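You operate a simulated robot arm through the tools that you are given. There is no shell and no other tool. Be economical: measure what you need, move in short steps, check, and stop when the job is done.

The job below is to be done with a simulated robot arm. You get a single attempt, and the scene is never put back.

## Task
Press the zero button three times. Put one of the blue slugs from the middle part of the long bench on top of the orange block there. Put the purple sleeve on the middle part of the long bench away on the sample bench. Any order will do.

Only the result counts: the job must be done as asked and must still hold three seconds after the hand-in. Knocking over, shifting, dropping, spilling or breaking anything else fails it.

## Robot
A 6-joint arm with a two-finger parallel gripper on a trunk, on a base that drives. Base frame: it is fixed to the floor where the robot stands at the start and does not move with it; the origin is under the middle of the robot, x ahead of it, y to its left, z up. Readings come in m, degrees, newtons and seconds.
Its first joint turns from -166.0 to 166.0 degrees. Places, roughly: blue slug [0.5, 3, 0.75]; orange block [0.5, 2.75, 0.75]; purple sleeve [0.5, 3.25, 0.75]; sample bench [0.8, -1.4, 0.8]; zero button [0.8, 0, 0.8]. Payload 3.43 kg.
The TCP is the grasp point between the finger pads, 0.034 m short of the fingertips. In the tool frame z runs along the fingers and y along their closing line. Largest opening 0.128 m; finger width 0.024, thickness 0.012; the body of the gripper, 0.048 by 0.13 m, starts 0.096 m behind the TCP.
Orientation is that of the tool frame in the base frame, as [roll, pitch, yaw] about the fixed x, y, z axes, in that order (R = Rz(yaw) Ry(pitch) Rx(roll)). With the fingers straight down and closing along the base's y, the tool's x points along the base's -x, its y along +y and its z along -z.

## Interface
- The arm moves only by the tool jog_arm. Its argument "steps" is one flat list of numbers, 7 for each row, row after row: the opening, from 0 (shut) to 1 (fully open), then the shift along the tool's x, y, z in m, then the turn, a rotation vector about the tool's x, y, z in degrees. In form: [gripper, dx, dy, dz, rx, ry, rz, gripper, dx, dy, dz, rx, ry, rz, ...]. A call has 1 to 20 rows; each row shifts and turns the commanded pose from where the row before left it, along the tool's axes as they then stand. Rows are played at 5 a second. More than 0.05 m and 8.6 degrees between two rows, or a gripper value outside its range, and nothing of the call is played. A pose out of reach is approached as far as the arm can. The call stops where the force on the tool passes 40 N (or 10 N more than at its start, if that is more) or the arm is blocked; 0.2 s more then pass. The fingers move at their own pace (about 0.153 m/s each) and stop on an object; they squeeze with about 35 N. The grip force told is the motor's: it shows also when the fingers shut on nothing. Time passes only in rows, and 0.2 s behind the last, so rows that do not move let the fingers close. It gives the time, the measured TCP pose, the force on the tool (base axes), the opening and the grip force at its end, in the units of the frame above (readings bear some noise), with the torque about the TCP (base axes, N m) and any sound that the robot's microphone picked up.
- Cameras (640 x 400 px; columns grow to the right, rows downward): "scene" is now at [0.153, 0.1617, 1.2244]; the picture's right is [-0.62, -0.78, 0.00], its down [-0.25, 0.20, -0.95] and it looks along [0.74, -0.59, -0.32] (base axes); focal length 269 px, centre (320, 200). "wrist" rides on the gripper at [0.076, -0.011, -0.16] in the tool frame; the picture's right is [0.15, 0.99, 0.00], its down [-0.88, 0.13, -0.46] and it looks along [-0.45, 0.07, 0.89] (tool axes); focal length 234 px, centre (320, 200). There is no depth. A picture from a camera that has moved, and an enlarged one, comes with that camera's place and axes in the base frame and with its lens.
- get_image(camera): a new picture of that camera. The clock stands still meanwhile.
- drive_base(legs): drives the robot by 1 to 6 legs, each [ahead, left, turn to the left] in m, m and degrees, along the robot's own axes; the way and the turn of a leg run together, so that a leg with both is an arc; at most 1.5 m and 180 degrees a leg. The arm and the cameras ride along, it lands a little off, and it stops where it bumps. It gives what a move gives.
- head_to(pan, tilt): turns the head with the scene camera to pan (to the left, within 143 degrees either way) and tilt (down, from -29 to 69), counted from straight ahead of the robot. It gives what a move gives.
- enlarge(camera, box): a new picture of the part [left, top, right, bottom] of that camera's present view, enlarged. The clock stands still meanwhile.
- job_done(): hands the job in; it is judged then, once.

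Go step by step. Nothing tells you exact positions but the pictures and the camera data: compare them with the known pose of the tool, close in by small moves and look again before you grip or let go. The budget is 165 turns and 128 pictures, counting those below and the enlarged ones. Unless the task says otherwise, let go and move clear before handing in, and close with one line.

The tools are called after ">>>" as name(argument=value, ...) on one line, values as JSON. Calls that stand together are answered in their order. jog_arm: Moves the arm, as the interface text tells. Its arguments: {"type":"object","properties":{"steps":{"type":"array"}},"required":["steps"]} The other tools are called the same way: drive_base (legs) drives the base; head_to (pan, tilt) turns the head that bears the scene camera; get_image (camera) takes a picture; enlarge (camera, box) takes an enlarged picture of a part of a camera's view; job_done () hands the job in.

At the start:

```text
t: 0.0
position: [0.7496, -0.0487, 1.0928]
tcp_rot: [-180.0, 0.1, 179.9]
contact_force: [-0.6, 0.5, 0.0]
torque: [-0.01, -0.03, -0.02]
opening: 0.1282
finger_force: 0.1
robot x, y, heading: [-0.0016, 0.0001, 0.1]
head pan, tilt: [-38.3, 18.9]
```

scene: 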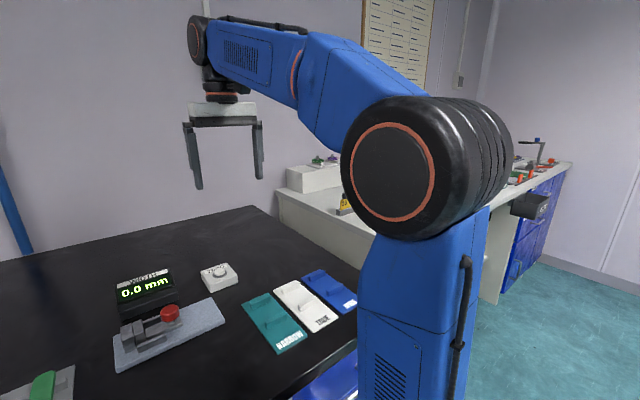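
wrist: 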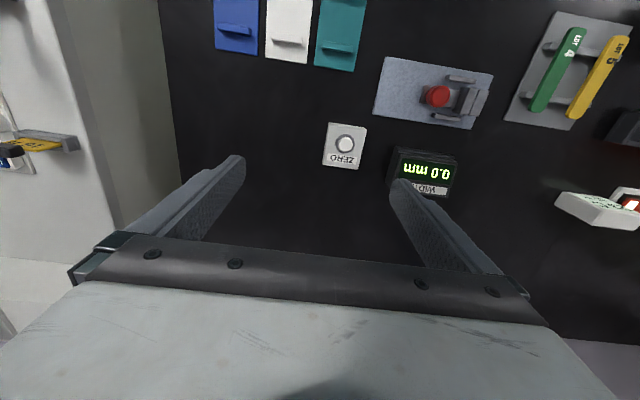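

I see the white ZERO box at about (0.77, 0.00) on the bench ahead. I'll look closer at it before pressing.

>>> enlarge(camera="wrist", box=[280, 90, 480, 215])

>>> enlarge(camera="scene", box=[100, 230, 300, 355])

```text
3.20 times, centred on (380, 152) of wrist
camera zoom: at [0.6738, -0.0607, 1.2511], right [-0.15, 0.99, 0.0], down [0.88, 0.13, 0.46], along [0.45, 0.06, -0.89], focal length 749 px, centre (128, 352)
```

zoom: 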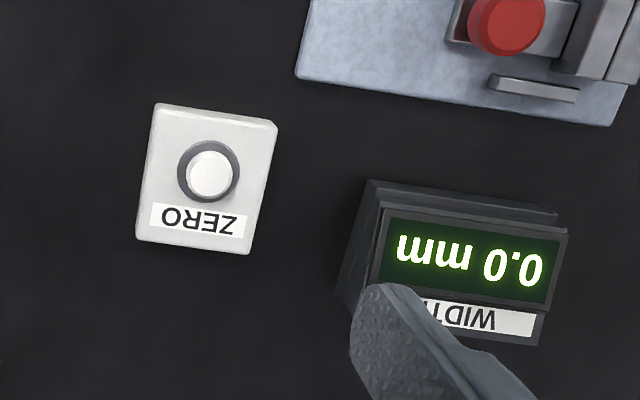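

```text
3.20 times, centred on (200, 292) of scene
camera zoom: at [0.153, 0.1617, 1.2244], right [-0.62, -0.78, 0.0], down [-0.25, 0.2, -0.95], along [0.74, -0.59, -0.32], focal length 860 px, centre (704, -96)
```

zoom: 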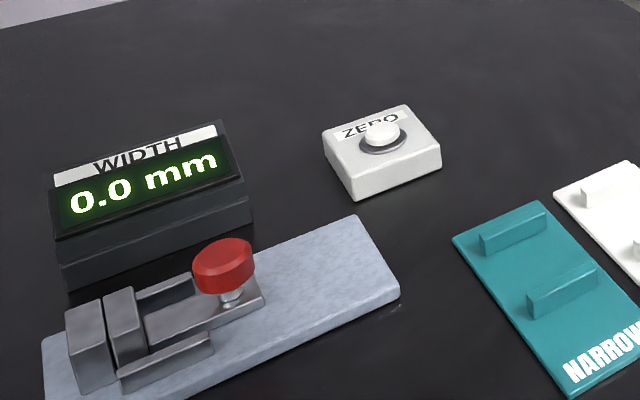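

The two views put the button cap at about (0.767, -0.004), top at z ≈ 0.837. I shut the fingers and move above it, then check.

>>> jog_arm(steps=[0, -0.009, 0.022, 0, 0, 0, 0, 0, -0.0084, 0.0227, 0, 0, 0, 0, 0, 0, 0, 0.045, 0, 0, 0, 0, 0, 0, 0.045, 0, 0, 0, 0, 0, 0, 0.045, 0, 0, 0, 0, 0, 0, 0.04, 0, 0, 0, 0, 0, 0, 0, 0, 0, 0])

>>> enlarge(camera="scene", box=[150, 200, 310, 300])

>>> get_image(camera="wrist")

```text
t: 1.6
position: [0.766, -0.0017, 0.9176]
tcp_rot: [-179.9, 0.2, -180.0]
contact_force: [0.3, -1.0, -0.7]
torque: [-0.04, -0.03, 0.0]
opening: 0.0
finger_force: 33.0
robot x, y, heading: [-0.002, 0.0004, -0.1]
head pan, tilt: [-38.3, 18.9]
```

```text
4.00 times, centred on (230, 250) of scene
camera zoom: at [0.153, 0.1617, 1.2244], right [-0.62, -0.78, 0.0], down [-0.25, 0.2, -0.95], along [0.74, -0.59, -0.32], focal length 1075 px, centre (680, 0)
```

zoom: 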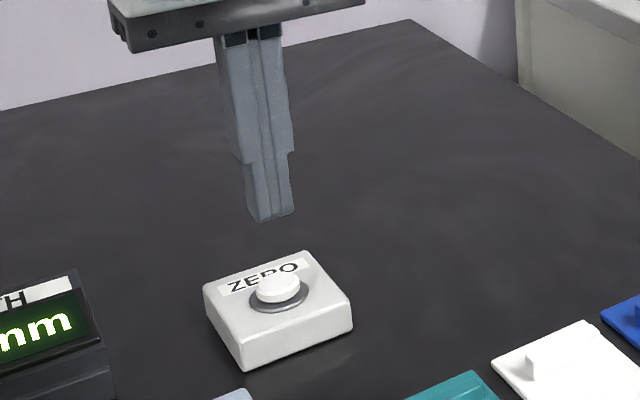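

```text
122 pictures are left
camera wrist: at [0.6912, -0.014, 1.0771], right [-0.15, 0.99, 0.0], down [0.88, 0.13, 0.46], along [0.45, 0.06, -0.89], focal length 234 px, centre (320, 200)
```

wrist: 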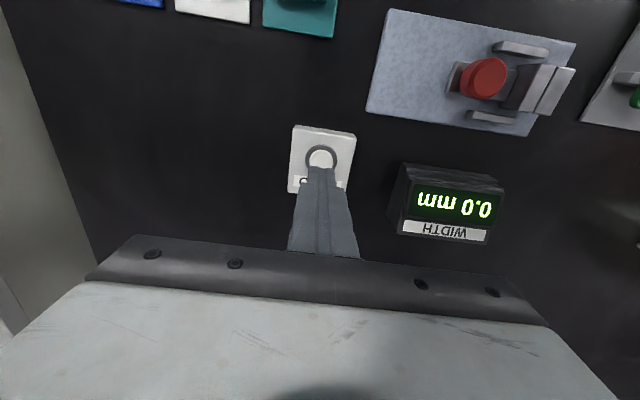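

The closed fingers are lined up over the cap, so I go down in small steps to find the press point.

>>> jog_arm(steps=[0, 0, -0.001, 0.02, 0, 0, 0, 0, 0, 0, 0.018, 0, 0, 0, 0, 0, 0, 0.003, 0, 0, 0, 0, 0, 0, 0.003, 0, 0, 0, 0, 0, 0, 0.002, 0, 0, 0, 0, 0, 0, 0.002, 0, 0, 0])

>>> enlarge(camera="scene", box=[150, 200, 310, 300])

```text
t: 3.0
position: [0.7677, -0.005, 0.8674]
tcp_rot: [-179.8, 0.1, -179.9]
contact_force: [0.0, -0.3, 2.1]
torque: [-0.01, 0.02, 0.02]
opening: 0.0
finger_force: 33.9
robot x, y, heading: [0.0006, -0.0021, -0.1]
head pan, tilt: [-38.3, 18.9]
```

```text
4.00 times, centred on (230, 250) of scene
camera zoom: at [0.1529, 0.1617, 1.2244], right [-0.62, -0.78, 0.0], down [-0.25, 0.2, -0.95], along [0.74, -0.59, -0.32], focal length 1075 px, centre (680, 0)
```

zoom: 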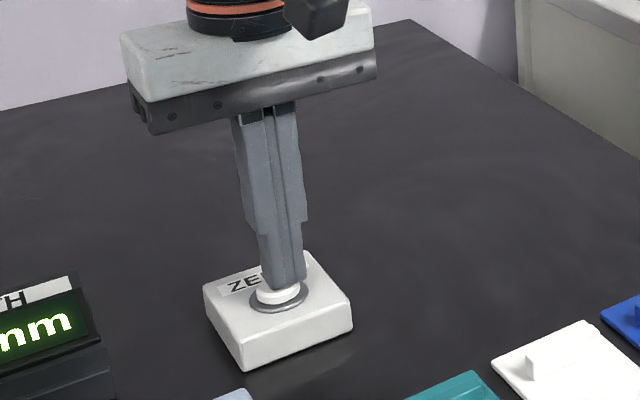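

The fingers are just touching and sit a few mm off toward the right. I lift, shift slightly and press on.

>>> jog_arm(steps=[0, 0, 0, -0.01, 0, 0, 0, 0, 0, 0.004, 0, 0, 0, 0, 0, 0, 0, 0.01, 0, 0, 0, 0, 0, 0, 0.001, 0, 0, 0, 0, 0, 0, 0.001, 0, 0, 0, 0, 0, 0, 0.001, 0, 0, 0])

>>> enlarge(camera="scene", box=[150, 200, 310, 300])

```text
t: 4.4
position: [0.7686, -0.0026, 0.8673]
tcp_rot: [-179.8, 0.2, -179.9]
contact_force: [1.2, -0.3, 4.4]
torque: [-0.03, 0.01, 0.04]
opening: 0.0
finger_force: 33.1
robot x, y, heading: [0.0005, -0.0024, -0.1]
head pan, tilt: [-38.3, 18.9]
heard: click
```

```text
4.00 times, centred on (230, 250) of scene
camera zoom: at [0.1529, 0.1617, 1.2245], right [-0.62, -0.78, 0.0], down [-0.25, 0.2, -0.95], along [0.74, -0.59, -0.32], focal length 1075 px, centre (680, 0)
```

zoom: 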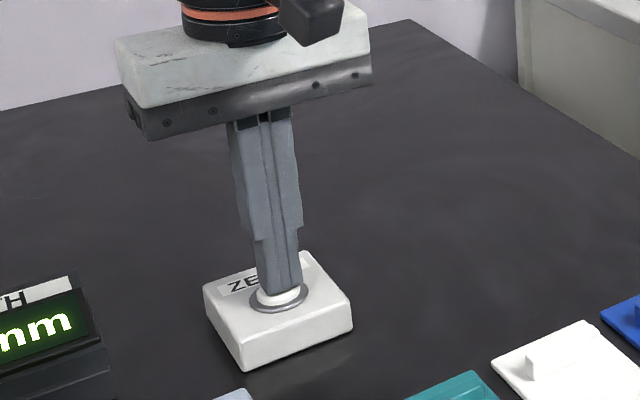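

One click was heard, so that's press one. I lift fully and press again.

>>> jog_arm(steps=[0, 0, 0, -0.015, 0, 0, 0, 0, 0, 0, 0, 0, 0, 0, 0, 0, 0, 0, 0, 0, 0])

>>> jog_arm(steps=[0, 0, 0, 0.012, 0, 0, 0, 0, 0, 0, 0.001, 0, 0, 0, 0, 0, 0, 0.001, 0, 0, 0, 0, 0, 0, 0.001, 0, 0, 0, 0, 0, 0, 0, 0, 0, 0])

```text
t: 5.2
position: [0.7683, -0.0019, 0.8812]
tcp_rot: [-179.9, 0.2, 180.0]
contact_force: [-0.1, 0.9, -0.2]
torque: [0.01, 0.01, 0.03]
opening: 0.0
finger_force: 33.2
robot x, y, heading: [-0.0001, 0.0006, -0.1]
head pan, tilt: [-38.3, 18.9]
```

```text
t: 6.4
position: [0.7672, -0.0017, 0.8669]
tcp_rot: [-179.9, 0.1, -180.0]
contact_force: [-0.2, -0.9, 5.0]
torque: [-0.02, 0.06, -0.02]
opening: 0.0003
finger_force: 32.8
robot x, y, heading: [0.0025, -0.0001, -0.1]
head pan, tilt: [-38.3, 18.9]
heard: click
```

The second click was heard. Now the third press.

>>> jog_arm(steps=[0, 0, 0, -0.015, 0, 0, 0, 0, 0, 0, 0, 0, 0, 0, 0, 0, 0, 0, 0, 0, 0])

>>> jog_arm(steps=[0, 0, 0, 0.012, 0, 0, 0, 0, 0, 0, 0.001, 0, 0, 0, 0, 0, 0, 0.001, 0, 0, 0, 0, 0, 0, 0.001, 0, 0, 0, 0, 0, 0, 0, 0, 0, 0])

```text
t: 7.2
position: [0.7678, -0.0018, 0.8811]
tcp_rot: [-179.9, 0.0, 179.9]
contact_force: [-0.6, 1.0, -0.1]
torque: [0.0, -0.02, 0.0]
opening: 0.0
finger_force: 32.9
robot x, y, heading: [-0.0017, 0.0031, 0.2]
head pan, tilt: [-38.3, 18.9]
```

```text
t: 8.4
position: [0.767, -0.0023, 0.8649]
tcp_rot: [-179.9, 0.3, -180.0]
contact_force: [1.1, 0.6, 3.6]
torque: [0.05, 0.0, 0.0]
opening: 0.0
finger_force: 33.1
robot x, y, heading: [-0.0038, 0.0006, -0.1]
head pan, tilt: [-38.3, 18.9]
heard: click
```

Three clicks are done, so I raise the arm straight up, pull it in, and look around left and right.

>>> jog_arm(steps=[0, 0, 0, -0.03, 0, 0, 0, 0.3, 0, 0, -0.05, 0, 0, 0, 0.5, 0, 0, -0.05, 0, 0, 0, 0.6, 0, 0, -0.05, 0, 0, 0, 0.6, 0, 0, -0.05, 0, 0, 0, 0.6, 0.04, 0, -0.02, 0, 0, 0, 0.6, 0.05, 0, 0, 0, 0, 0, 0.6, 0.05, 0, 0, 0, 0, 0, 0.6, 0.05, 0, 0, 0, 0, 0, 0.6, 0.05, 0, 0, 0, 0, 0])

>>> head_to(pan=80, tilt=12)

>>> get_image(camera="scene")

>>> head_to(pan=-75, tilt=20)

>>> get_image(camera="scene")

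```text
t: 10.6
position: [0.5274, 0.0007, 1.1136]
tcp_rot: [-179.8, 0.2, -180.0]
contact_force: [0.8, 0.1, 0.1]
torque: [0.0, 0.12, -0.03]
opening: 0.0769
finger_force: 0.1
robot x, y, heading: [0.0047, 0.0023, 0.1]
head pan, tilt: [-38.3, 18.9]
```

```text
t: 12.6
position: [0.528, 0.0008, 1.1151]
tcp_rot: [-179.9, 0.1, 180.0]
contact_force: [0.6, 0.0, -0.6]
torque: [-0.03, -0.03, 0.04]
opening: 0.0768
finger_force: 0.0
robot x, y, heading: [0.0007, -0.0013, 0.1]
head pan, tilt: [80.0, 12.0]
```

```text
119 pictures are left
camera scene: at [0.096, 0.3114, 1.2357], right [0.98, -0.17, 0.0], down [-0.04, -0.2, -0.98], along [0.17, 0.96, -0.21], focal length 269 px, centre (320, 200)
```

scene: 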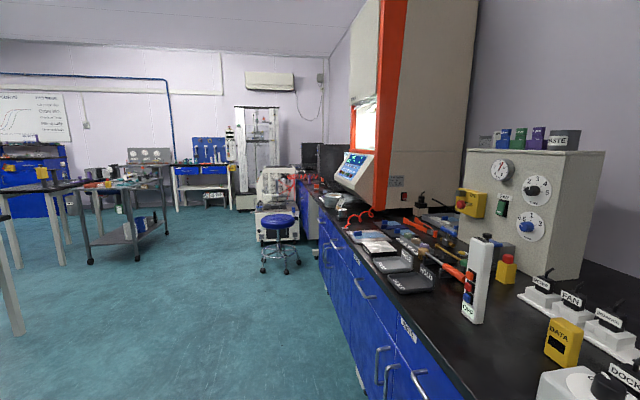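

```text
t: 15.0
position: [0.5281, 0.0023, 1.1153]
tcp_rot: [-179.9, 0.2, 180.0]
contact_force: [-0.5, 0.4, 0.5]
torque: [-0.01, -0.01, -0.01]
opening: 0.0767
finger_force: 0.0
robot x, y, heading: [0.0007, 0.0014, 0.1]
head pan, tilt: [-75.0, 20.0]
```

```text
118 pictures are left
camera scene: at [0.1039, 0.1296, 1.2227], right [-0.97, -0.26, 0.0], down [-0.09, 0.33, -0.94], along [0.24, -0.91, -0.34], focal length 269 px, centre (320, 200)
```

scene: 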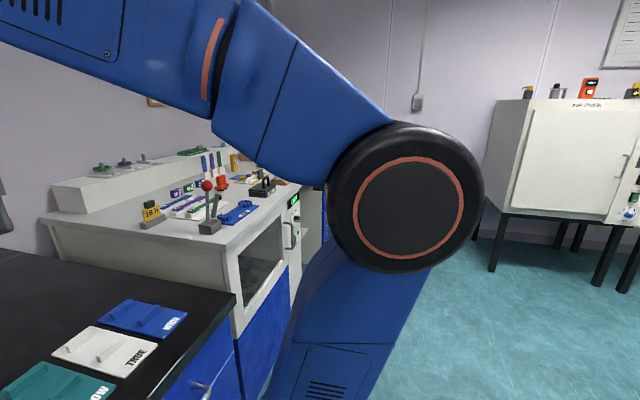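

The long bench runs to the left along y with its front edge near x ≈ 0.36, and a stool stands at roughly (0.15, 2.8). I pull the arm in and drive part of the way, backing off from the bench, to look.

>>> jog_arm(steps=[0.6, 0.05, 0, -0.02, 0, 0, 0, 0.6, 0.05, 0, -0.02, 0, 0, 0, 0.6, 0.05, 0, -0.02, 0, 0, 0, 0.6, 0.05, 0, 0, 0, 0, 0, 0.6, 0, 0, 0, 0, 0, 0])

>>> drive_base(legs=[[-0.4, 0, 0], [0, 1.3, 0]])

>>> head_to(pan=65, tilt=22)

>>> get_image(camera="scene")

```text
refused: row 1 steps farther than a row can; nothing moved
```

```text
t: 23.6
position: [0.1416, 1.2933, 1.1147]
tcp_rot: [-179.9, 0.0, 178.6]
contact_force: [0.2, 0.2, 0.1]
torque: [-0.01, 0.0, 0.01]
opening: 0.0767
finger_force: 0.0
robot x, y, heading: [-0.386, 1.3048, -1.2]
head pan, tilt: [-75.0, 20.0]
```

```text
t: 25.9
position: [0.1405, 1.2931, 1.1133]
tcp_rot: [-179.9, 0.0, 178.7]
contact_force: [-0.2, -0.1, -0.8]
torque: [0.0, 0.01, 0.0]
opening: 0.0768
finger_force: 0.1
robot x, y, heading: [-0.3862, 1.3019, -1.1]
head pan, tilt: [65.0, 22.0]
```

```text
117 pictures are left
camera scene: at [-0.2588, 1.6061, 1.2194], right [0.9, -0.44, 0.0], down [-0.17, -0.34, -0.93], along [0.41, 0.83, -0.37], focal length 269 px, centre (320, 200)
```

scene: 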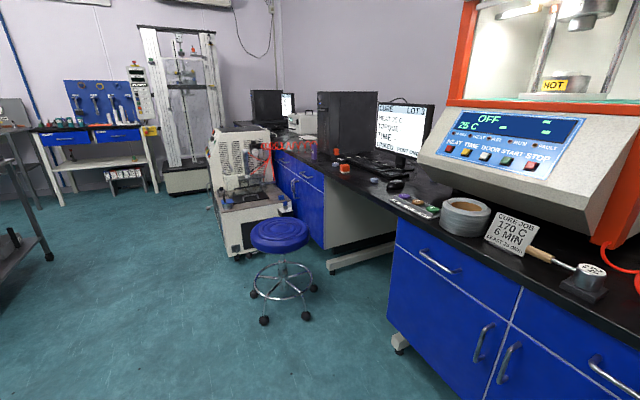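

The middle part is a desk section; the stool is at about (0.17, 3.0) and a white machine at y > 3.5. I look closer at the desk objects.

>>> enlarge(camera="scene", box=[270, 120, 450, 232])

>>> enlarge(camera="scene", box=[200, 180, 420, 340])

```text
3.56 times, centred on (360, 176) of scene
camera zoom: at [-0.2588, 1.6061, 1.2194], right [0.9, -0.44, 0.0], down [-0.17, -0.34, -0.93], along [0.41, 0.83, -0.37], focal length 956 px, centre (178, 285)
```

zoom: 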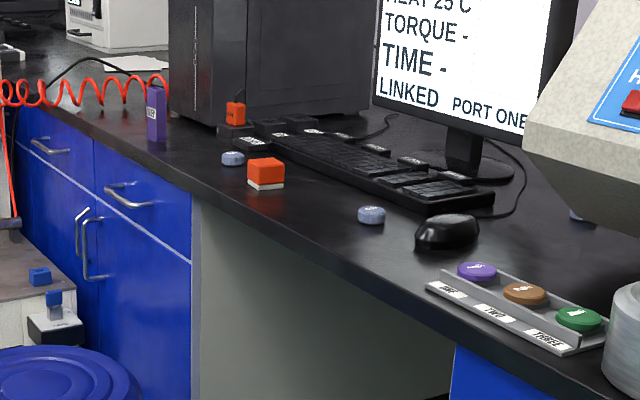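

```text
2.50 times, centred on (310, 260) of scene
camera zoom: at [-0.2588, 1.6061, 1.2194], right [0.9, -0.44, 0.0], down [-0.17, -0.34, -0.93], along [0.41, 0.83, -0.37], focal length 672 px, centre (345, 50)
```

zoom: 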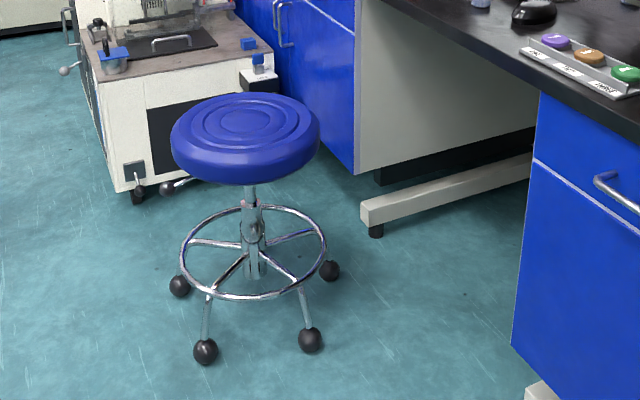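

The block is near (0.53, 2.88), slugs near (0.55, 3.03) and (0.56, 2.65), and the sleeve stands near (0.5, 3.24). I'll stand around (-0.05, 2.37), short of the stool, for the slug and block work.

>>> drive_base(legs=[[0, 1.06, 1.2], [0.33, 0, 0]])

>>> head_to(pan=40, tilt=30)

>>> get_image(camera="scene")

>>> get_image(camera="wrist")

```text
t: 33.1
position: [0.4885, 2.3592, 1.1135]
tcp_rot: [-180.0, 0.1, 179.2]
contact_force: [0.2, 0.6, -0.6]
torque: [0.0, -0.03, -0.02]
opening: 0.0766
finger_force: 0.1
robot x, y, heading: [-0.0377, 2.3669, -0.9]
head pan, tilt: [65.0, 22.0]
```

```text
t: 34.0
position: [0.4886, 2.36, 1.1153]
tcp_rot: [-179.9, 0.2, 179.2]
contact_force: [-0.3, 1.5, 0.5]
torque: [0.01, 0.02, 0.02]
opening: 0.0769
finger_force: 0.0
robot x, y, heading: [-0.0393, 2.3668, -1.0]
head pan, tilt: [40.0, 30.0]
```

```text
114 pictures are left
camera scene: at [0.115, 2.6414, 1.2067], right [0.63, -0.78, 0.0], down [-0.39, -0.32, -0.87], along [0.67, 0.55, -0.5], focal length 269 px, centre (320, 200)
```

scene: 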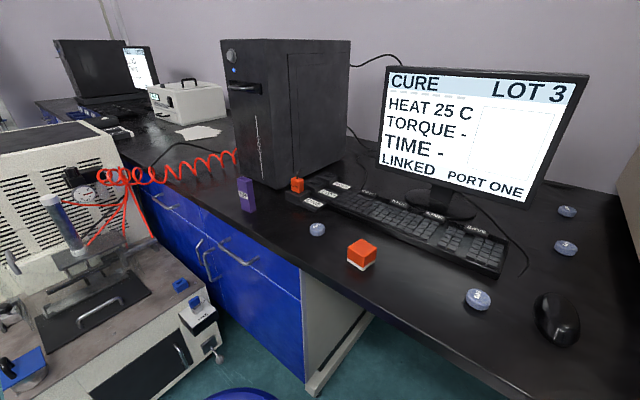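

```text
113 pictures are left
camera wrist: at [0.4127, 2.3483, 1.2742], right [-0.13, 0.99, 0.0], down [0.88, 0.12, 0.46], along [0.45, 0.06, -0.89], focal length 234 px, centre (320, 200)
```

wrist: 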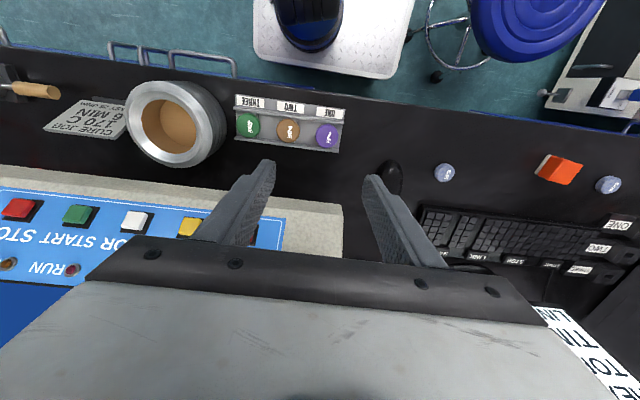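

I see four pale blue slugs, the orange block, and the sleeve. I enlarge to check labels and the block top.

>>> enlarge(camera="scene", box=[220, 160, 412, 280])

>>> enlarge(camera="scene", box=[448, 195, 608, 345])

>>> enlarge(camera="wrist", box=[360, 120, 640, 280])

```text
3.33 times, centred on (316, 220) of scene
camera zoom: at [0.115, 2.6414, 1.2067], right [0.63, -0.78, 0.0], down [-0.39, -0.32, -0.87], along [0.67, 0.55, -0.5], focal length 896 px, centre (333, 133)
```

zoom: 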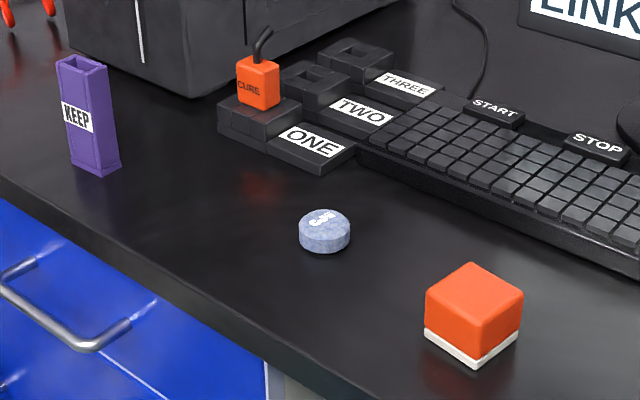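

```text
2.67 times, centred on (528, 270) of scene
camera zoom: at [0.115, 2.6414, 1.2067], right [0.63, -0.78, 0.0], down [-0.39, -0.32, -0.87], along [0.67, 0.55, -0.5], focal length 717 px, centre (-235, 13)
```

zoom: 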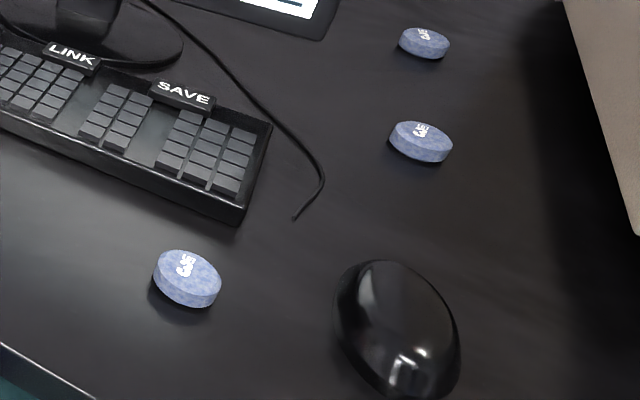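

```text
2.29 times, centred on (500, 200) of wrist
camera zoom: at [0.4127, 2.3483, 1.2742], right [-0.13, 0.99, 0.0], down [0.88, 0.12, 0.46], along [0.45, 0.06, -0.89], focal length 535 px, centre (-91, 200)
```

zoom: 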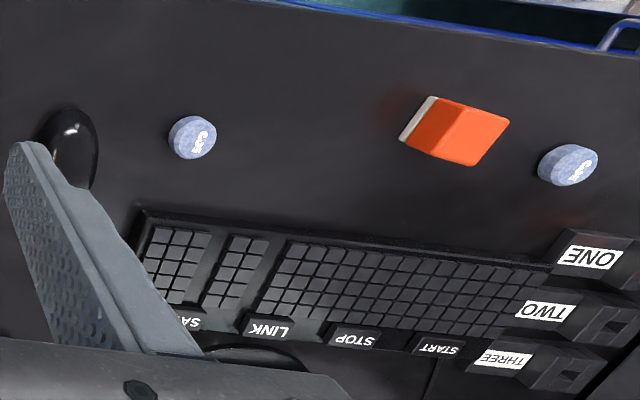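

Triangulation puts the nearest slug at (0.5495, 2.629), desk top about 0.80, and the block's top centre at (0.508, 2.850, 0.836). I move above the slug.

>>> jog_arm(steps=[0.6, -0.0095, 0.045, 0, 0, 0, 0, 0.6, -0.0095, 0.045, 0, 0, 0, 0, 0.6, -0.0095, 0.045, 0, 0, 0, 0, 0.6, -0.0095, 0.045, 0, 0, 0, 0, 0.6, -0.0095, 0.045, 0, 0, 0, 0, 0.6, -0.0095, 0.045, 0, 0, 0, 0, 0.6, 0, 0, 0.045, 0, 0, 0, 0.6, 0, 0, 0.045, 0, 0, 0, 0.6, 0, 0, 0.045, 0, 0, 0, 0.6, 0, 0, 0.04, 0, 0, 0, 0.6, 0, 0, 0.04, 0, 0, 0, 0.6, 0, 0, 0, 0, 0, 0])

>>> get_image(camera="wrist")

>>> get_image(camera="scene")

```text
t: 36.6
position: [0.5514, 2.6258, 0.8977]
tcp_rot: [-179.9, 0.2, 179.1]
contact_force: [0.2, 0.2, -1.0]
torque: [-0.03, 0.0, -0.01]
opening: 0.0766
finger_force: 0.0
robot x, y, heading: [-0.0364, 2.3657, -0.9]
head pan, tilt: [40.0, 30.0]
```

```text
109 pictures are left
camera wrist: at [0.4752, 2.6155, 1.0572], right [-0.13, 0.99, 0.0], down [0.88, 0.12, 0.46], along [0.45, 0.06, -0.89], focal length 234 px, centre (320, 200)
```

wrist: 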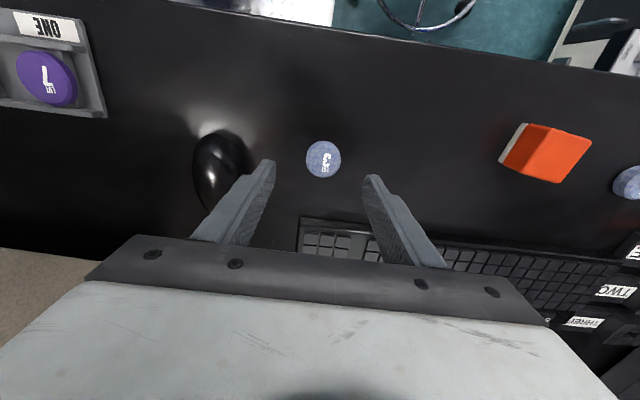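

```text
108 pictures are left
camera scene: at [0.115, 2.6414, 1.2066], right [0.63, -0.78, 0.0], down [-0.39, -0.32, -0.87], along [0.67, 0.55, -0.5], focal length 269 px, centre (320, 200)
```

scene: 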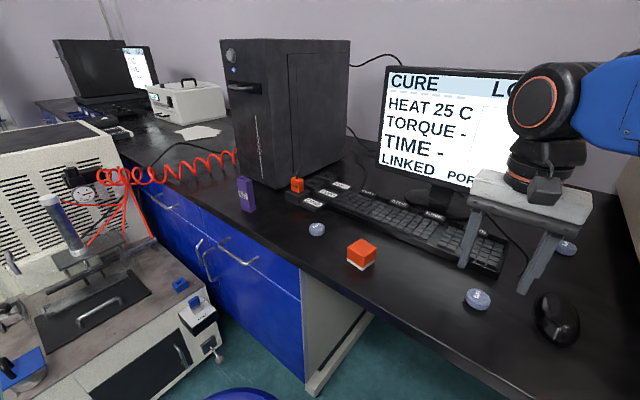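

The slug is within 3 mm of the midpoint between the fingers, so I go down slowly to grip height.

>>> jog_arm(steps=[0.6, 0.003, 0.002, 0.03, 0, 0, 0, 0.6, 0, 0, 0.02, 0, 0, 0, 0.6, 0, 0, 0.004, 0, 0, 0, 0.6, 0, 0, 0.003, 0, 0, 0, 0.6, 0, 0, 0, 0, 0, 0])

>>> enlarge(camera="scene", box=[410, 220, 570, 320])

>>> enlarge(camera="wrist", box=[220, 100, 420, 225])

```text
t: 37.8
position: [0.5483, 2.6301, 0.8422]
tcp_rot: [-180.0, 0.1, 179.1]
contact_force: [0.5, -0.6, 1.0]
torque: [-0.01, 0.0, -0.02]
opening: 0.0768
finger_force: 0.1
robot x, y, heading: [-0.0386, 2.3641, -1.0]
head pan, tilt: [40.0, 30.0]
```

```text
4.00 times, centred on (490, 270) of scene
camera zoom: at [0.115, 2.6414, 1.2066], right [0.63, -0.78, 0.0], down [-0.39, -0.32, -0.87], along [0.67, 0.55, -0.5], focal length 1075 px, centre (-360, -80)
```

zoom: 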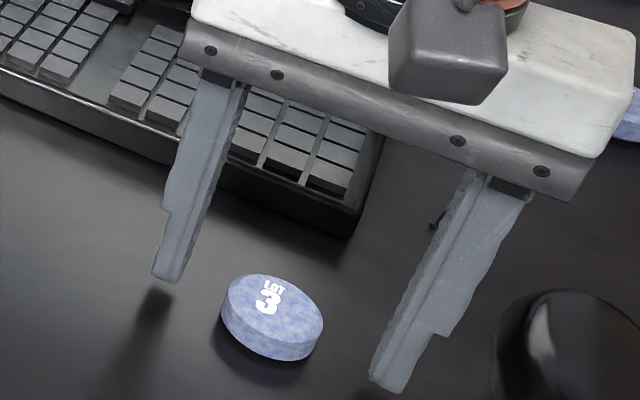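

```text
3.20 times, centred on (320, 162) of wrist
camera zoom: at [0.4726, 2.6183, 1.0015], right [-0.13, 0.99, 0.0], down [0.88, 0.12, 0.46], along [0.45, 0.06, -0.89], focal length 749 px, centre (320, 320)
```

zoom: 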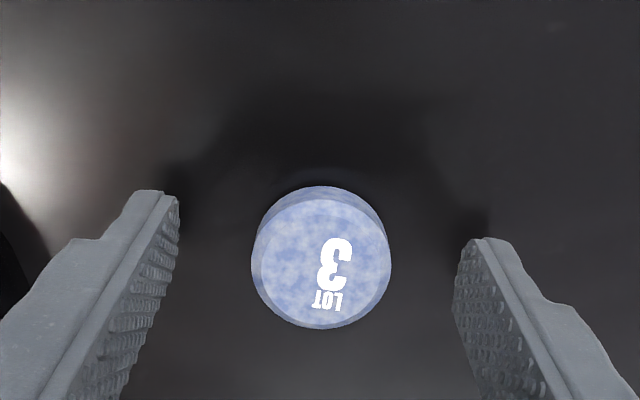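

The slug is centred between the fingers. I go down 4 mm more, close, and lift a little.

>>> jog_arm(steps=[0.6, 0, -0.001, 0.002, 0, 0, 0, 0.6, 0, 0, 0.002, 0, 0, 0, 0.4, 0, 0, 0, 0, 0, 0, 0.2, 0, 0, 0, 0, 0, 0, 0, 0, 0, 0, 0, 0, 0, 0, 0, 0, 0, 0, 0, 0, 0, 0, 0, 0, 0, 0, 0])

>>> enlarge(camera="wrist", box=[220, 100, 420, 225])

```text
t: 39.4
position: [0.5475, 2.6278, 0.8372]
tcp_rot: [-179.9, 0.1, 179.1]
contact_force: [-1.0, 0.3, 0.1]
torque: [-0.04, -0.02, -0.02]
opening: 0.0352
finger_force: 34.9
robot x, y, heading: [-0.0369, 2.364, -1.1]
head pan, tilt: [40.0, 30.0]
```

```text
3.20 times, centred on (320, 162) of wrist
camera zoom: at [0.4719, 2.6176, 0.9972], right [-0.13, 0.99, 0.0], down [0.88, 0.12, 0.46], along [0.45, 0.06, -0.89], focal length 749 px, centre (320, 320)
```

zoom: 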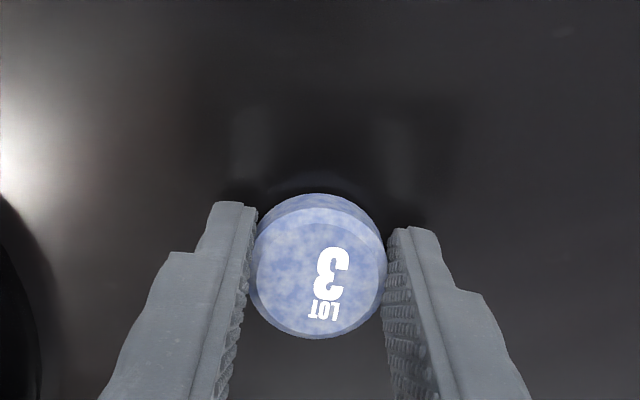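

The slug is held, opening 0.035. I lift it and carry it over the block.

>>> jog_arm(steps=[0, 0, 0, -0.03, 0, 0, 0, 0, 0, 0, -0.04, 0, 0, 0, 0, 0, 0, -0.03, 0, 0, 0, 0, 0.009, 0.0443, 0, 0, 0, 0, 0, 0.009, 0.0443, 0, 0, 0, 0, 0, 0.009, 0.0443, 0, 0, 0, 0, 0, 0.008, 0.0443, 0, 0, 0, 0, 0, 0.008, 0.0442, 0, 0, 0, 0, 0, 0, 0, 0, 0, 0, 0])

>>> get_image(camera="wrist")

>>> enlarge(camera="scene", box=[280, 170, 440, 290])

```text
t: 41.4
position: [0.508, 2.8533, 0.9395]
tcp_rot: [-179.8, 0.0, 179.0]
contact_force: [-1.0, -0.6, 0.6]
torque: [0.0, 0.03, 0.02]
opening: 0.0352
finger_force: 35.0
robot x, y, heading: [-0.0362, 2.3646, -0.8]
head pan, tilt: [40.0, 30.0]
```

```text
104 pictures are left
camera wrist: at [0.4327, 2.8428, 1.0982], right [-0.13, 0.99, 0.0], down [0.88, 0.12, 0.46], along [0.45, 0.06, -0.89], focal length 234 px, centre (320, 200)
```

wrist: 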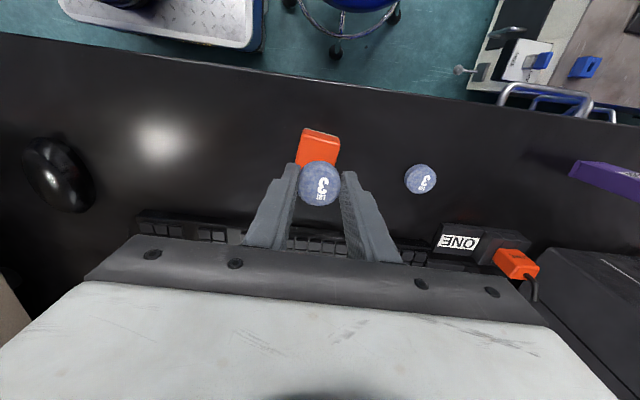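

```text
3.33 times, centred on (360, 230) of scene
camera zoom: at [0.1149, 2.6415, 1.2066], right [0.63, -0.78, 0.0], down [-0.39, -0.32, -0.87], along [0.67, 0.55, -0.5], focal length 896 px, centre (187, 100)
```

zoom: 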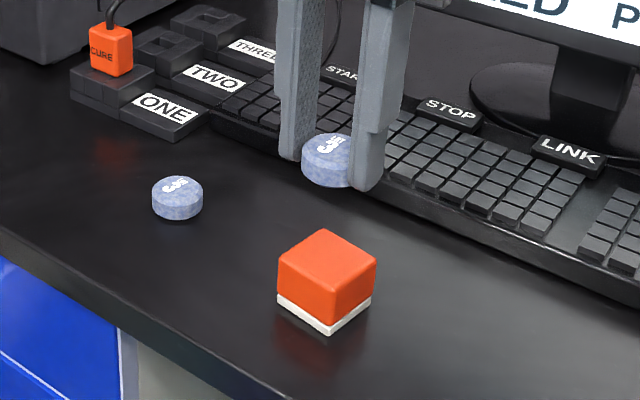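

The block top's centre works out to about (0.512, 2.854). I descend partway, keeping a couple of cm clear, and check alignment.

>>> jog_arm(steps=[0, -0.003, 0.001, 0.02, 0, 0, 0, 0, 0, 0, 0.02, 0, 0, 0, 0, 0, 0, 0.012, 0, 0, 0, 0, 0, 0, 0, 0, 0, 0])

>>> enlarge(camera="wrist", box=[240, 90, 400, 210])

>>> enlarge(camera="scene", box=[310, 190, 430, 280])

```text
t: 42.4
position: [0.5117, 2.8524, 0.8858]
tcp_rot: [-179.9, 0.2, 179.1]
contact_force: [-0.5, 0.2, 0.1]
torque: [-0.01, 0.0, 0.0]
opening: 0.0351
finger_force: 35.3
robot x, y, heading: [-0.036, 2.368, -0.9]
head pan, tilt: [40.0, 30.0]
```

```text
3.33 times, centred on (320, 150) of wrist
camera zoom: at [0.4361, 2.8419, 1.046], right [-0.13, 0.99, 0.0], down [0.88, 0.12, 0.46], along [0.45, 0.06, -0.89], focal length 781 px, centre (320, 367)
```

zoom: 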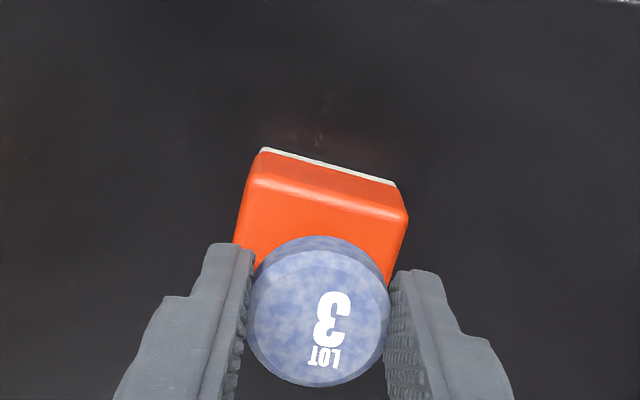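

```text
4.44 times, centred on (370, 235) of scene
camera zoom: at [0.115, 2.6415, 1.2066], right [0.63, -0.78, 0.0], down [-0.39, -0.32, -0.87], along [0.67, 0.55, -0.5], focal length 1195 px, centre (98, 44)
```

zoom: 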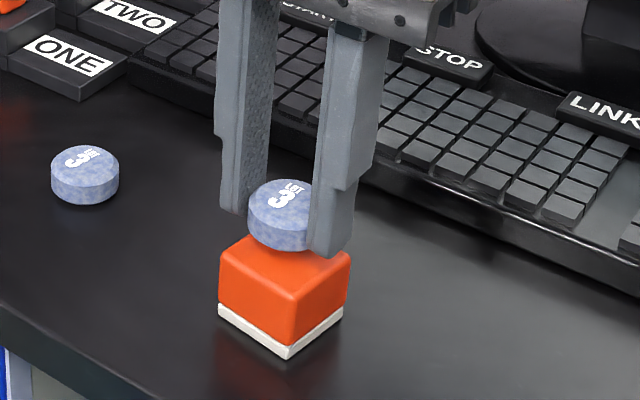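

The slug sits centred over the block within about 2 mm. I lower in small steps until contact.

>>> jog_arm(steps=[0, 0, -0.001, 0.005, 0, 0, 0, 0, 0, 0, 0.003, 0, 0, 0, 0, 0, 0, 0.002, 0, 0, 0])

>>> jog_arm(steps=[0, 0, 0, 0.002, 0, 0, 0])

>>> enlarge(camera="scene", box=[310, 190, 430, 280])

```text
t: 43.2
position: [0.5111, 2.8513, 0.8773]
tcp_rot: [-179.9, 0.2, 179.1]
contact_force: [2.7, 2.1, 11.5]
torque: [0.03, -0.13, -0.02]
opening: 0.0352
finger_force: 35.3
robot x, y, heading: [-0.0409, 2.3673, -1.0]
head pan, tilt: [40.0, 30.0]
```

```text
t: 43.6
position: [0.5106, 2.8515, 0.8772]
tcp_rot: [180.0, 0.3, 179.0]
contact_force: [1.4, 0.8, 33.4]
torque: [0.0, -0.12, 0.01]
opening: 0.0352
finger_force: 34.9
robot x, y, heading: [-0.0347, 2.3638, -1.0]
head pan, tilt: [40.0, 30.0]
```

```text
4.44 times, centred on (370, 235) of scene
camera zoom: at [0.1144, 2.6408, 1.2069], right [0.63, -0.78, 0.0], down [-0.39, -0.31, -0.87], along [0.67, 0.55, -0.5], focal length 1195 px, centre (98, 44)
```

zoom: 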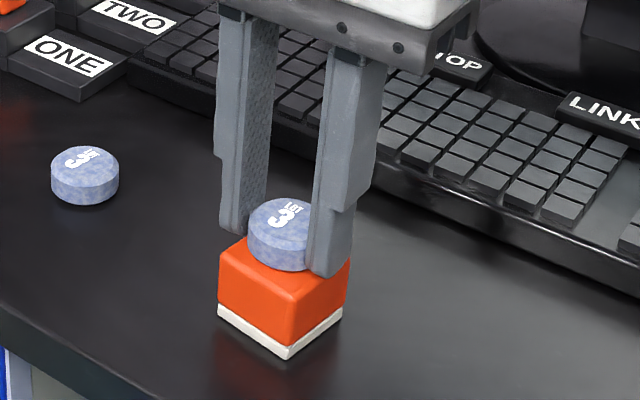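

It's in contact at z 0.877. I ease the force off by 2 mm, then open gently.

>>> jog_arm(steps=[0, 0, 0, -0.002, 0, 0, 0, 0, 0, 0, 0, 0, 0, 0])

>>> jog_arm(steps=[0.3, 0, 0, 0, 0, 0, 0, 0.36, 0, 0, 0, 0, 0, 0, 0.42, 0, 0, 0, 0, 0, 0, 0.5, 0, 0, 0, 0, 0, 0])

>>> enlarge(camera="wrist", box=[240, 90, 400, 210])

>>> enlarge(camera="scene", box=[310, 190, 430, 280])

```text
t: 44.2
position: [0.5107, 2.85, 0.8767]
tcp_rot: [-179.9, 0.2, 179.1]
contact_force: [1.6, -0.4, 21.7]
torque: [-0.01, -0.11, -0.02]
opening: 0.0351
finger_force: 35.2
robot x, y, heading: [-0.0348, 2.3634, -0.9]
head pan, tilt: [40.0, 30.0]
```

```text
t: 45.2
position: [0.5108, 2.8511, 0.8765]
tcp_rot: [-179.8, 0.1, 179.1]
contact_force: [0.1, -0.4, -0.4]
torque: [0.01, -0.01, -0.02]
opening: 0.064
finger_force: 0.0
robot x, y, heading: [-0.0382, 2.3652, -0.9]
head pan, tilt: [40.0, 30.0]
```

```text
3.33 times, centred on (320, 150) of wrist
camera zoom: at [0.4353, 2.8406, 1.0355], right [-0.13, 0.99, 0.0], down [0.88, 0.12, 0.46], along [0.45, 0.06, -0.89], focal length 781 px, centre (320, 367)
```

zoom: 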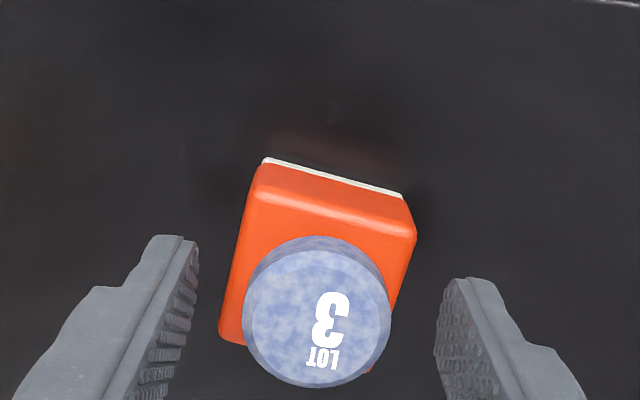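

```text
4.44 times, centred on (370, 235) of scene
camera zoom: at [0.115, 2.6414, 1.2066], right [0.63, -0.78, 0.0], down [-0.39, -0.32, -0.87], along [0.67, 0.55, -0.5], focal length 1195 px, centre (98, 44)
```

zoom: 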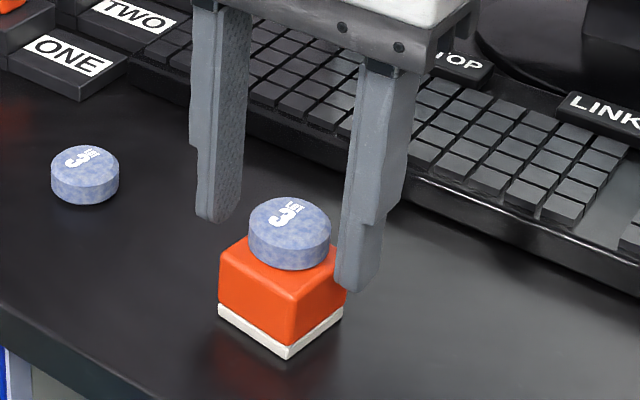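

The slug rests on the block. I lift straight up, then pull back over the desk; the sleeve is just out of reach from here, so I'll reposition behind the stool.

>>> jog_arm(steps=[0.6, 0, 0, -0.01, 0, 0, 0, 0.6, 0, 0, -0.03, 0, 0, 0, 0.6, 0, 0, -0.05, 0, 0, 0, 0.6, 0, 0, -0.05, 0, 0, 0, 0.6, 0, 0, -0.05, 0, 0, 0, 0.6, 0, 0, -0.05, 0, 0, 0, 0.6, 0.02, -0.045, 0, 0, 0, 0, 0.6, 0.02, -0.045, 0, 0, 0, 0, 0.6, 0.02, -0.045, 0, 0, 0, 0, 0.6, 0.02, -0.045, 0, 0, 0, 0, 0.6, 0.02, -0.045, 0, 0, 0, 0, 0.6, 0.02, -0.045, 0, 0, 0, 0, 0.6, 0.02, -0.045, 0, 0, 0, 0, 0.6, 0.02, -0.045, 0, 0, 0, 0, 0.6, 0.02, -0.045, 0, 0, 0, 0, 0.6, 0.02, -0.045, 0, 0, 0, 0])

>>> get_image(camera="scene")

>>> head_to(pan=75, tilt=45)

>>> get_image(camera="scene")

```text
t: 48.6
position: [0.307, 2.4115, 1.0988]
tcp_rot: [180.0, 0.2, 179.1]
contact_force: [0.1, 0.4, 0.0]
torque: [-0.02, 0.07, 0.0]
opening: 0.0771
finger_force: 0.1
out of reach, approached as far as the arm can: row 16
robot x, y, heading: [-0.0386, 2.3662, -0.9]
head pan, tilt: [40.0, 30.0]
```

```text
97 pictures are left
camera scene: at [0.1151, 2.6417, 1.2066], right [0.63, -0.78, 0.0], down [-0.39, -0.32, -0.87], along [0.67, 0.55, -0.5], focal length 269 px, centre (320, 200)
```

scene: 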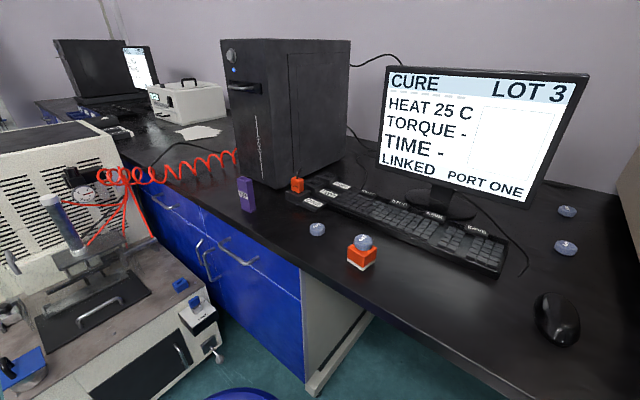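

```text
t: 49.6
position: [0.3063, 2.4107, 1.0993]
tcp_rot: [179.9, 0.4, 179.1]
contact_force: [-0.8, 1.1, -0.2]
torque: [-0.01, 0.0, 0.01]
opening: 0.0769
finger_force: 0.1
robot x, y, heading: [-0.0406, 2.3697, -0.7]
head pan, tilt: [75.0, 45.0]
```

```text
96 pictures are left
camera scene: at [0.0671, 2.6624, 1.1841], right [0.96, -0.28, 0.0], down [-0.19, -0.68, -0.71], along [0.19, 0.68, -0.71], focal length 269 px, centre (320, 200)
```

scene: 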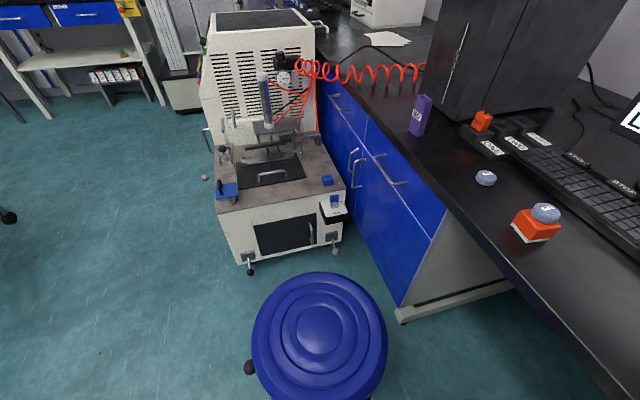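

I look down to see how much room there is between the robot's base, the stool and the cabinet.

>>> head_to(pan=60, tilt=69)

>>> get_image(camera="scene")

>>> get_image(camera="wrist")

```text
t: 50.5
position: [0.3073, 2.411, 1.0985]
tcp_rot: [179.9, 0.3, 179.1]
contact_force: [0.3, -0.4, -0.7]
torque: [0.02, -0.03, 0.03]
opening: 0.0768
finger_force: 0.0
robot x, y, heading: [-0.0395, 2.3622, -0.7]
head pan, tilt: [60.0, 68.8]
```

```text
95 pictures are left
camera scene: at [0.0735, 2.6323, 1.1552], right [0.86, -0.51, 0.0], down [-0.48, -0.8, -0.36], along [0.19, 0.31, -0.93], focal length 269 px, centre (320, 200)
```

scene: 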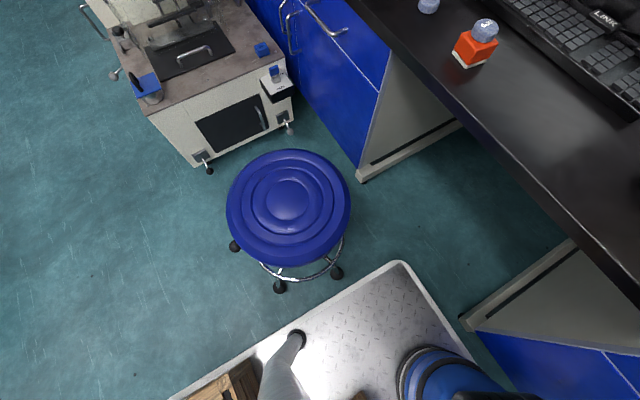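

```text
94 pictures are left
camera wrist: at [0.2306, 2.4001, 1.2584], right [-0.13, 0.99, 0.0], down [0.88, 0.12, 0.46], along [0.46, 0.06, -0.89], focal length 234 px, centre (320, 200)
```

wrist: 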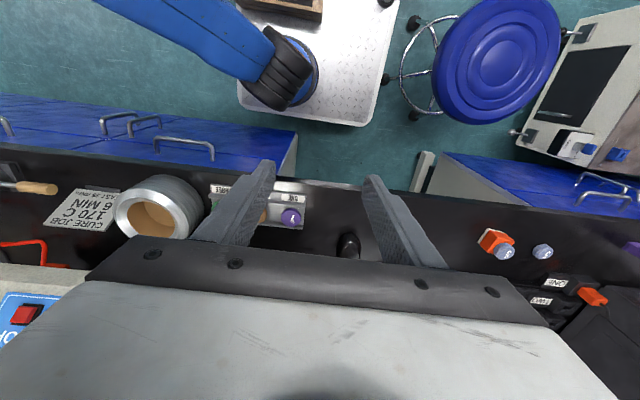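

The arm's upright axis is actually about 0.27 m ahead of the base's middle, so the sleeve is about 0.92 m from it and in reach from here. I move the arm high toward the sleeve and look.

>>> jog_arm(steps=[0.8, -0.0095, 0.0433, 0, 0, 0, 0, 0.8, -0.0095, 0.0433, 0, 0, 0, 0, 0.8, -0.0095, 0.0433, 0, 0, 0, 0, 0.8, -0.0095, 0.0433, 0, 0, 0, 0, 0.8, -0.0095, 0.0433, 0, 0, 0, 0, 0.8, -0.0095, 0.0433, 0, 0, 0, 0, 0.8, -0.0095, 0.0433, 0, 0, 0, 0, 0.8, -0.0095, 0.0433, 0, 0, 0, 0, 0.8, -0.0095, 0.0433, 0, 0, 0, 0, 0.8, -0.0095, 0.0433, 0, 0, 0, 0, 0.8, -0.0095, 0.0433, 0, 0, 0, 0, 0.8, -0.0095, 0.0433, 0, 0, 0, 0, 0.8, -0.0095, 0.0433, 0, 0, 0, 0, 0.8, -0.0095, 0.0433, 0, 0, 0, 0, 0.8, -0.0095, 0.0433, 0, 0, 0, 0, 0.8, -0.0095, 0.0433, 0, 0, 0, 0, 0.8, 0, 0, 0, 0, 0, 0])

>>> head_to(pan=50, tilt=25)

>>> get_image(camera="scene")

>>> get_image(camera="wrist")

```text
t: 54.1
position: [0.4566, 3.0537, 1.0344]
tcp_rot: [179.9, 0.1, 179.1]
contact_force: [0.0, 0.1, 0.4]
torque: [-0.03, 0.01, 0.0]
opening: 0.1022
finger_force: 0.0
out of reach, approached as far as the arm can: row 13, 14, 15, 16
robot x, y, heading: [-0.0369, 2.3692, -1.0]
head pan, tilt: [60.0, 68.8]
```

```text
t: 55.2
position: [0.4578, 3.0536, 1.0355]
tcp_rot: [179.9, 0.1, 179.1]
contact_force: [0.6, 0.2, 1.1]
torque: [-0.01, -0.02, -0.01]
opening: 0.1022
finger_force: 0.2
robot x, y, heading: [-0.0386, 2.3672, -0.9]
head pan, tilt: [50.0, 25.0]
```

```text
93 pictures are left
camera scene: at [0.1052, 2.6541, 1.2145], right [0.76, -0.65, 0.0], down [-0.28, -0.32, -0.91], along [0.59, 0.68, -0.42], focal length 269 px, centre (320, 200)
```

scene: 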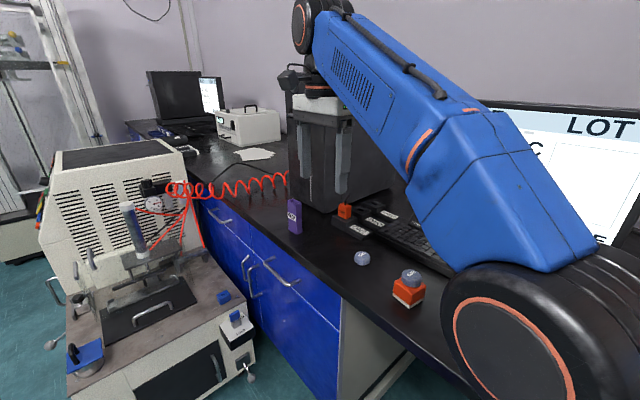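

```text
92 pictures are left
camera wrist: at [0.381, 3.0425, 1.1939], right [-0.13, 0.99, 0.0], down [0.88, 0.12, 0.46], along [0.46, 0.06, -0.89], focal length 234 px, centre (320, 200)
```

wrist: 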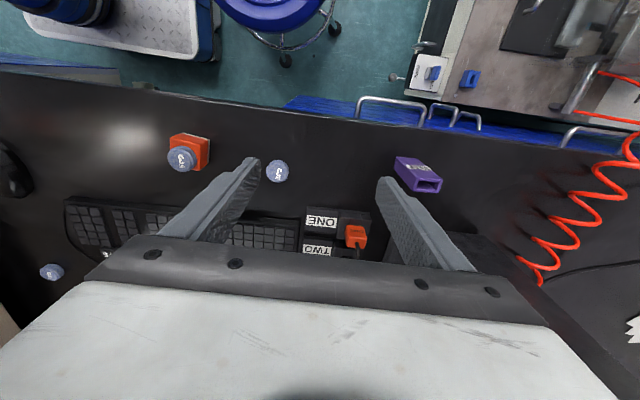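

High up the arm falls short; its reach is better low down or nearer. I'll stand behind the stool facing the bench at about (-0.57, 3.25), so the arm axis is about 0.8 m from the sleeve. First I retract the arm.

>>> jog_arm(steps=[0.6, 0.003, -0.043, 0, 0, 0, 0, 0.6, 0.003, -0.043, 0, 0, 0, 0, 0.6, 0.003, -0.043, 0, 0, 0, 0, 0.6, 0.003, -0.043, 0, 0, 0, 0, 0.6, 0.003, -0.043, 0, 0, 0, 0, 0.6, 0.003, -0.043, 0, 0, 0, 0, 0.6, 0.003, -0.043, 0, 0, 0, 0, 0.6, 0.003, -0.043, 0, 0, 0, 0, 0.6, 0.003, -0.043, 0, 0, 0, 0, 0.6, 0.003, -0.043, 0, 0, 0, 0, 0.6, 0.003, -0.043, 0, 0, 0, 0, 0.6, 0.003, -0.043, 0, 0, 0, 0, 0.6, 0.003, -0.043, 0, 0, 0, 0, 0.6, 0.003, -0.043, 0, 0, 0, 0, 0.6, 0, -0.03, 0, 0, 0, 0, 0.6, 0, -0.03, 0, 0, 0, 0, 0.6, 0, 0, 0, 0, 0, 0])

>>> drive_base(legs=[[-0.56, 0, 0.9]])

>>> head_to(pan=85, tilt=35)

>>> get_image(camera="scene")

```text
t: 58.8
position: [0.404, 2.3933, 1.0336]
tcp_rot: [-179.9, 0.1, 179.2]
contact_force: [0.2, -0.5, 0.1]
torque: [0.01, 0.03, 0.01]
opening: 0.0768
finger_force: 0.0
robot x, y, heading: [-0.0397, 2.3688, -0.8]
head pan, tilt: [50.0, 25.0]
```

```text
t: 62.0
position: [-0.1515, 2.4035, 1.0329]
tcp_rot: [-179.9, 0.1, 179.3]
contact_force: [-0.9, -0.5, -0.8]
torque: [-0.02, 0.01, 0.01]
opening: 0.077
finger_force: 0.1
robot x, y, heading: [-0.5908, 2.3721, -0.9]
head pan, tilt: [50.0, 25.0]
```

```text
t: 63.0
position: [-0.1526, 2.4037, 1.0326]
tcp_rot: [-179.9, 0.1, 179.1]
contact_force: [-0.6, -0.9, -0.5]
torque: [-0.01, -0.01, -0.01]
opening: 0.0772
finger_force: 0.0
robot x, y, heading: [-0.5953, 2.3755, -1.2]
head pan, tilt: [85.0, 35.0]
```

```text
91 pictures are left
camera scene: at [-0.5032, 2.6803, 1.1989], right [0.99, -0.1, 0.0], down [-0.06, -0.57, -0.82], along [0.08, 0.82, -0.57], focal length 269 px, centre (320, 200)
```

scene: 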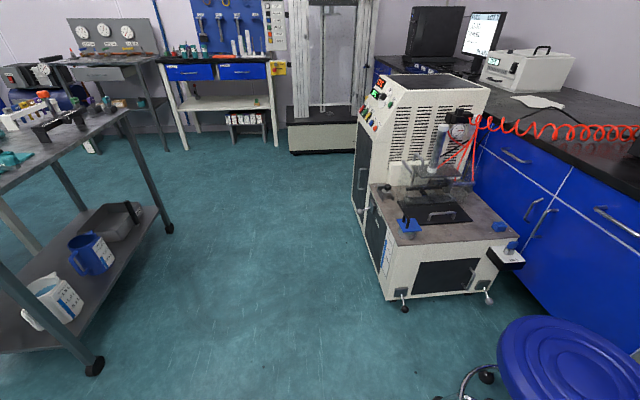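

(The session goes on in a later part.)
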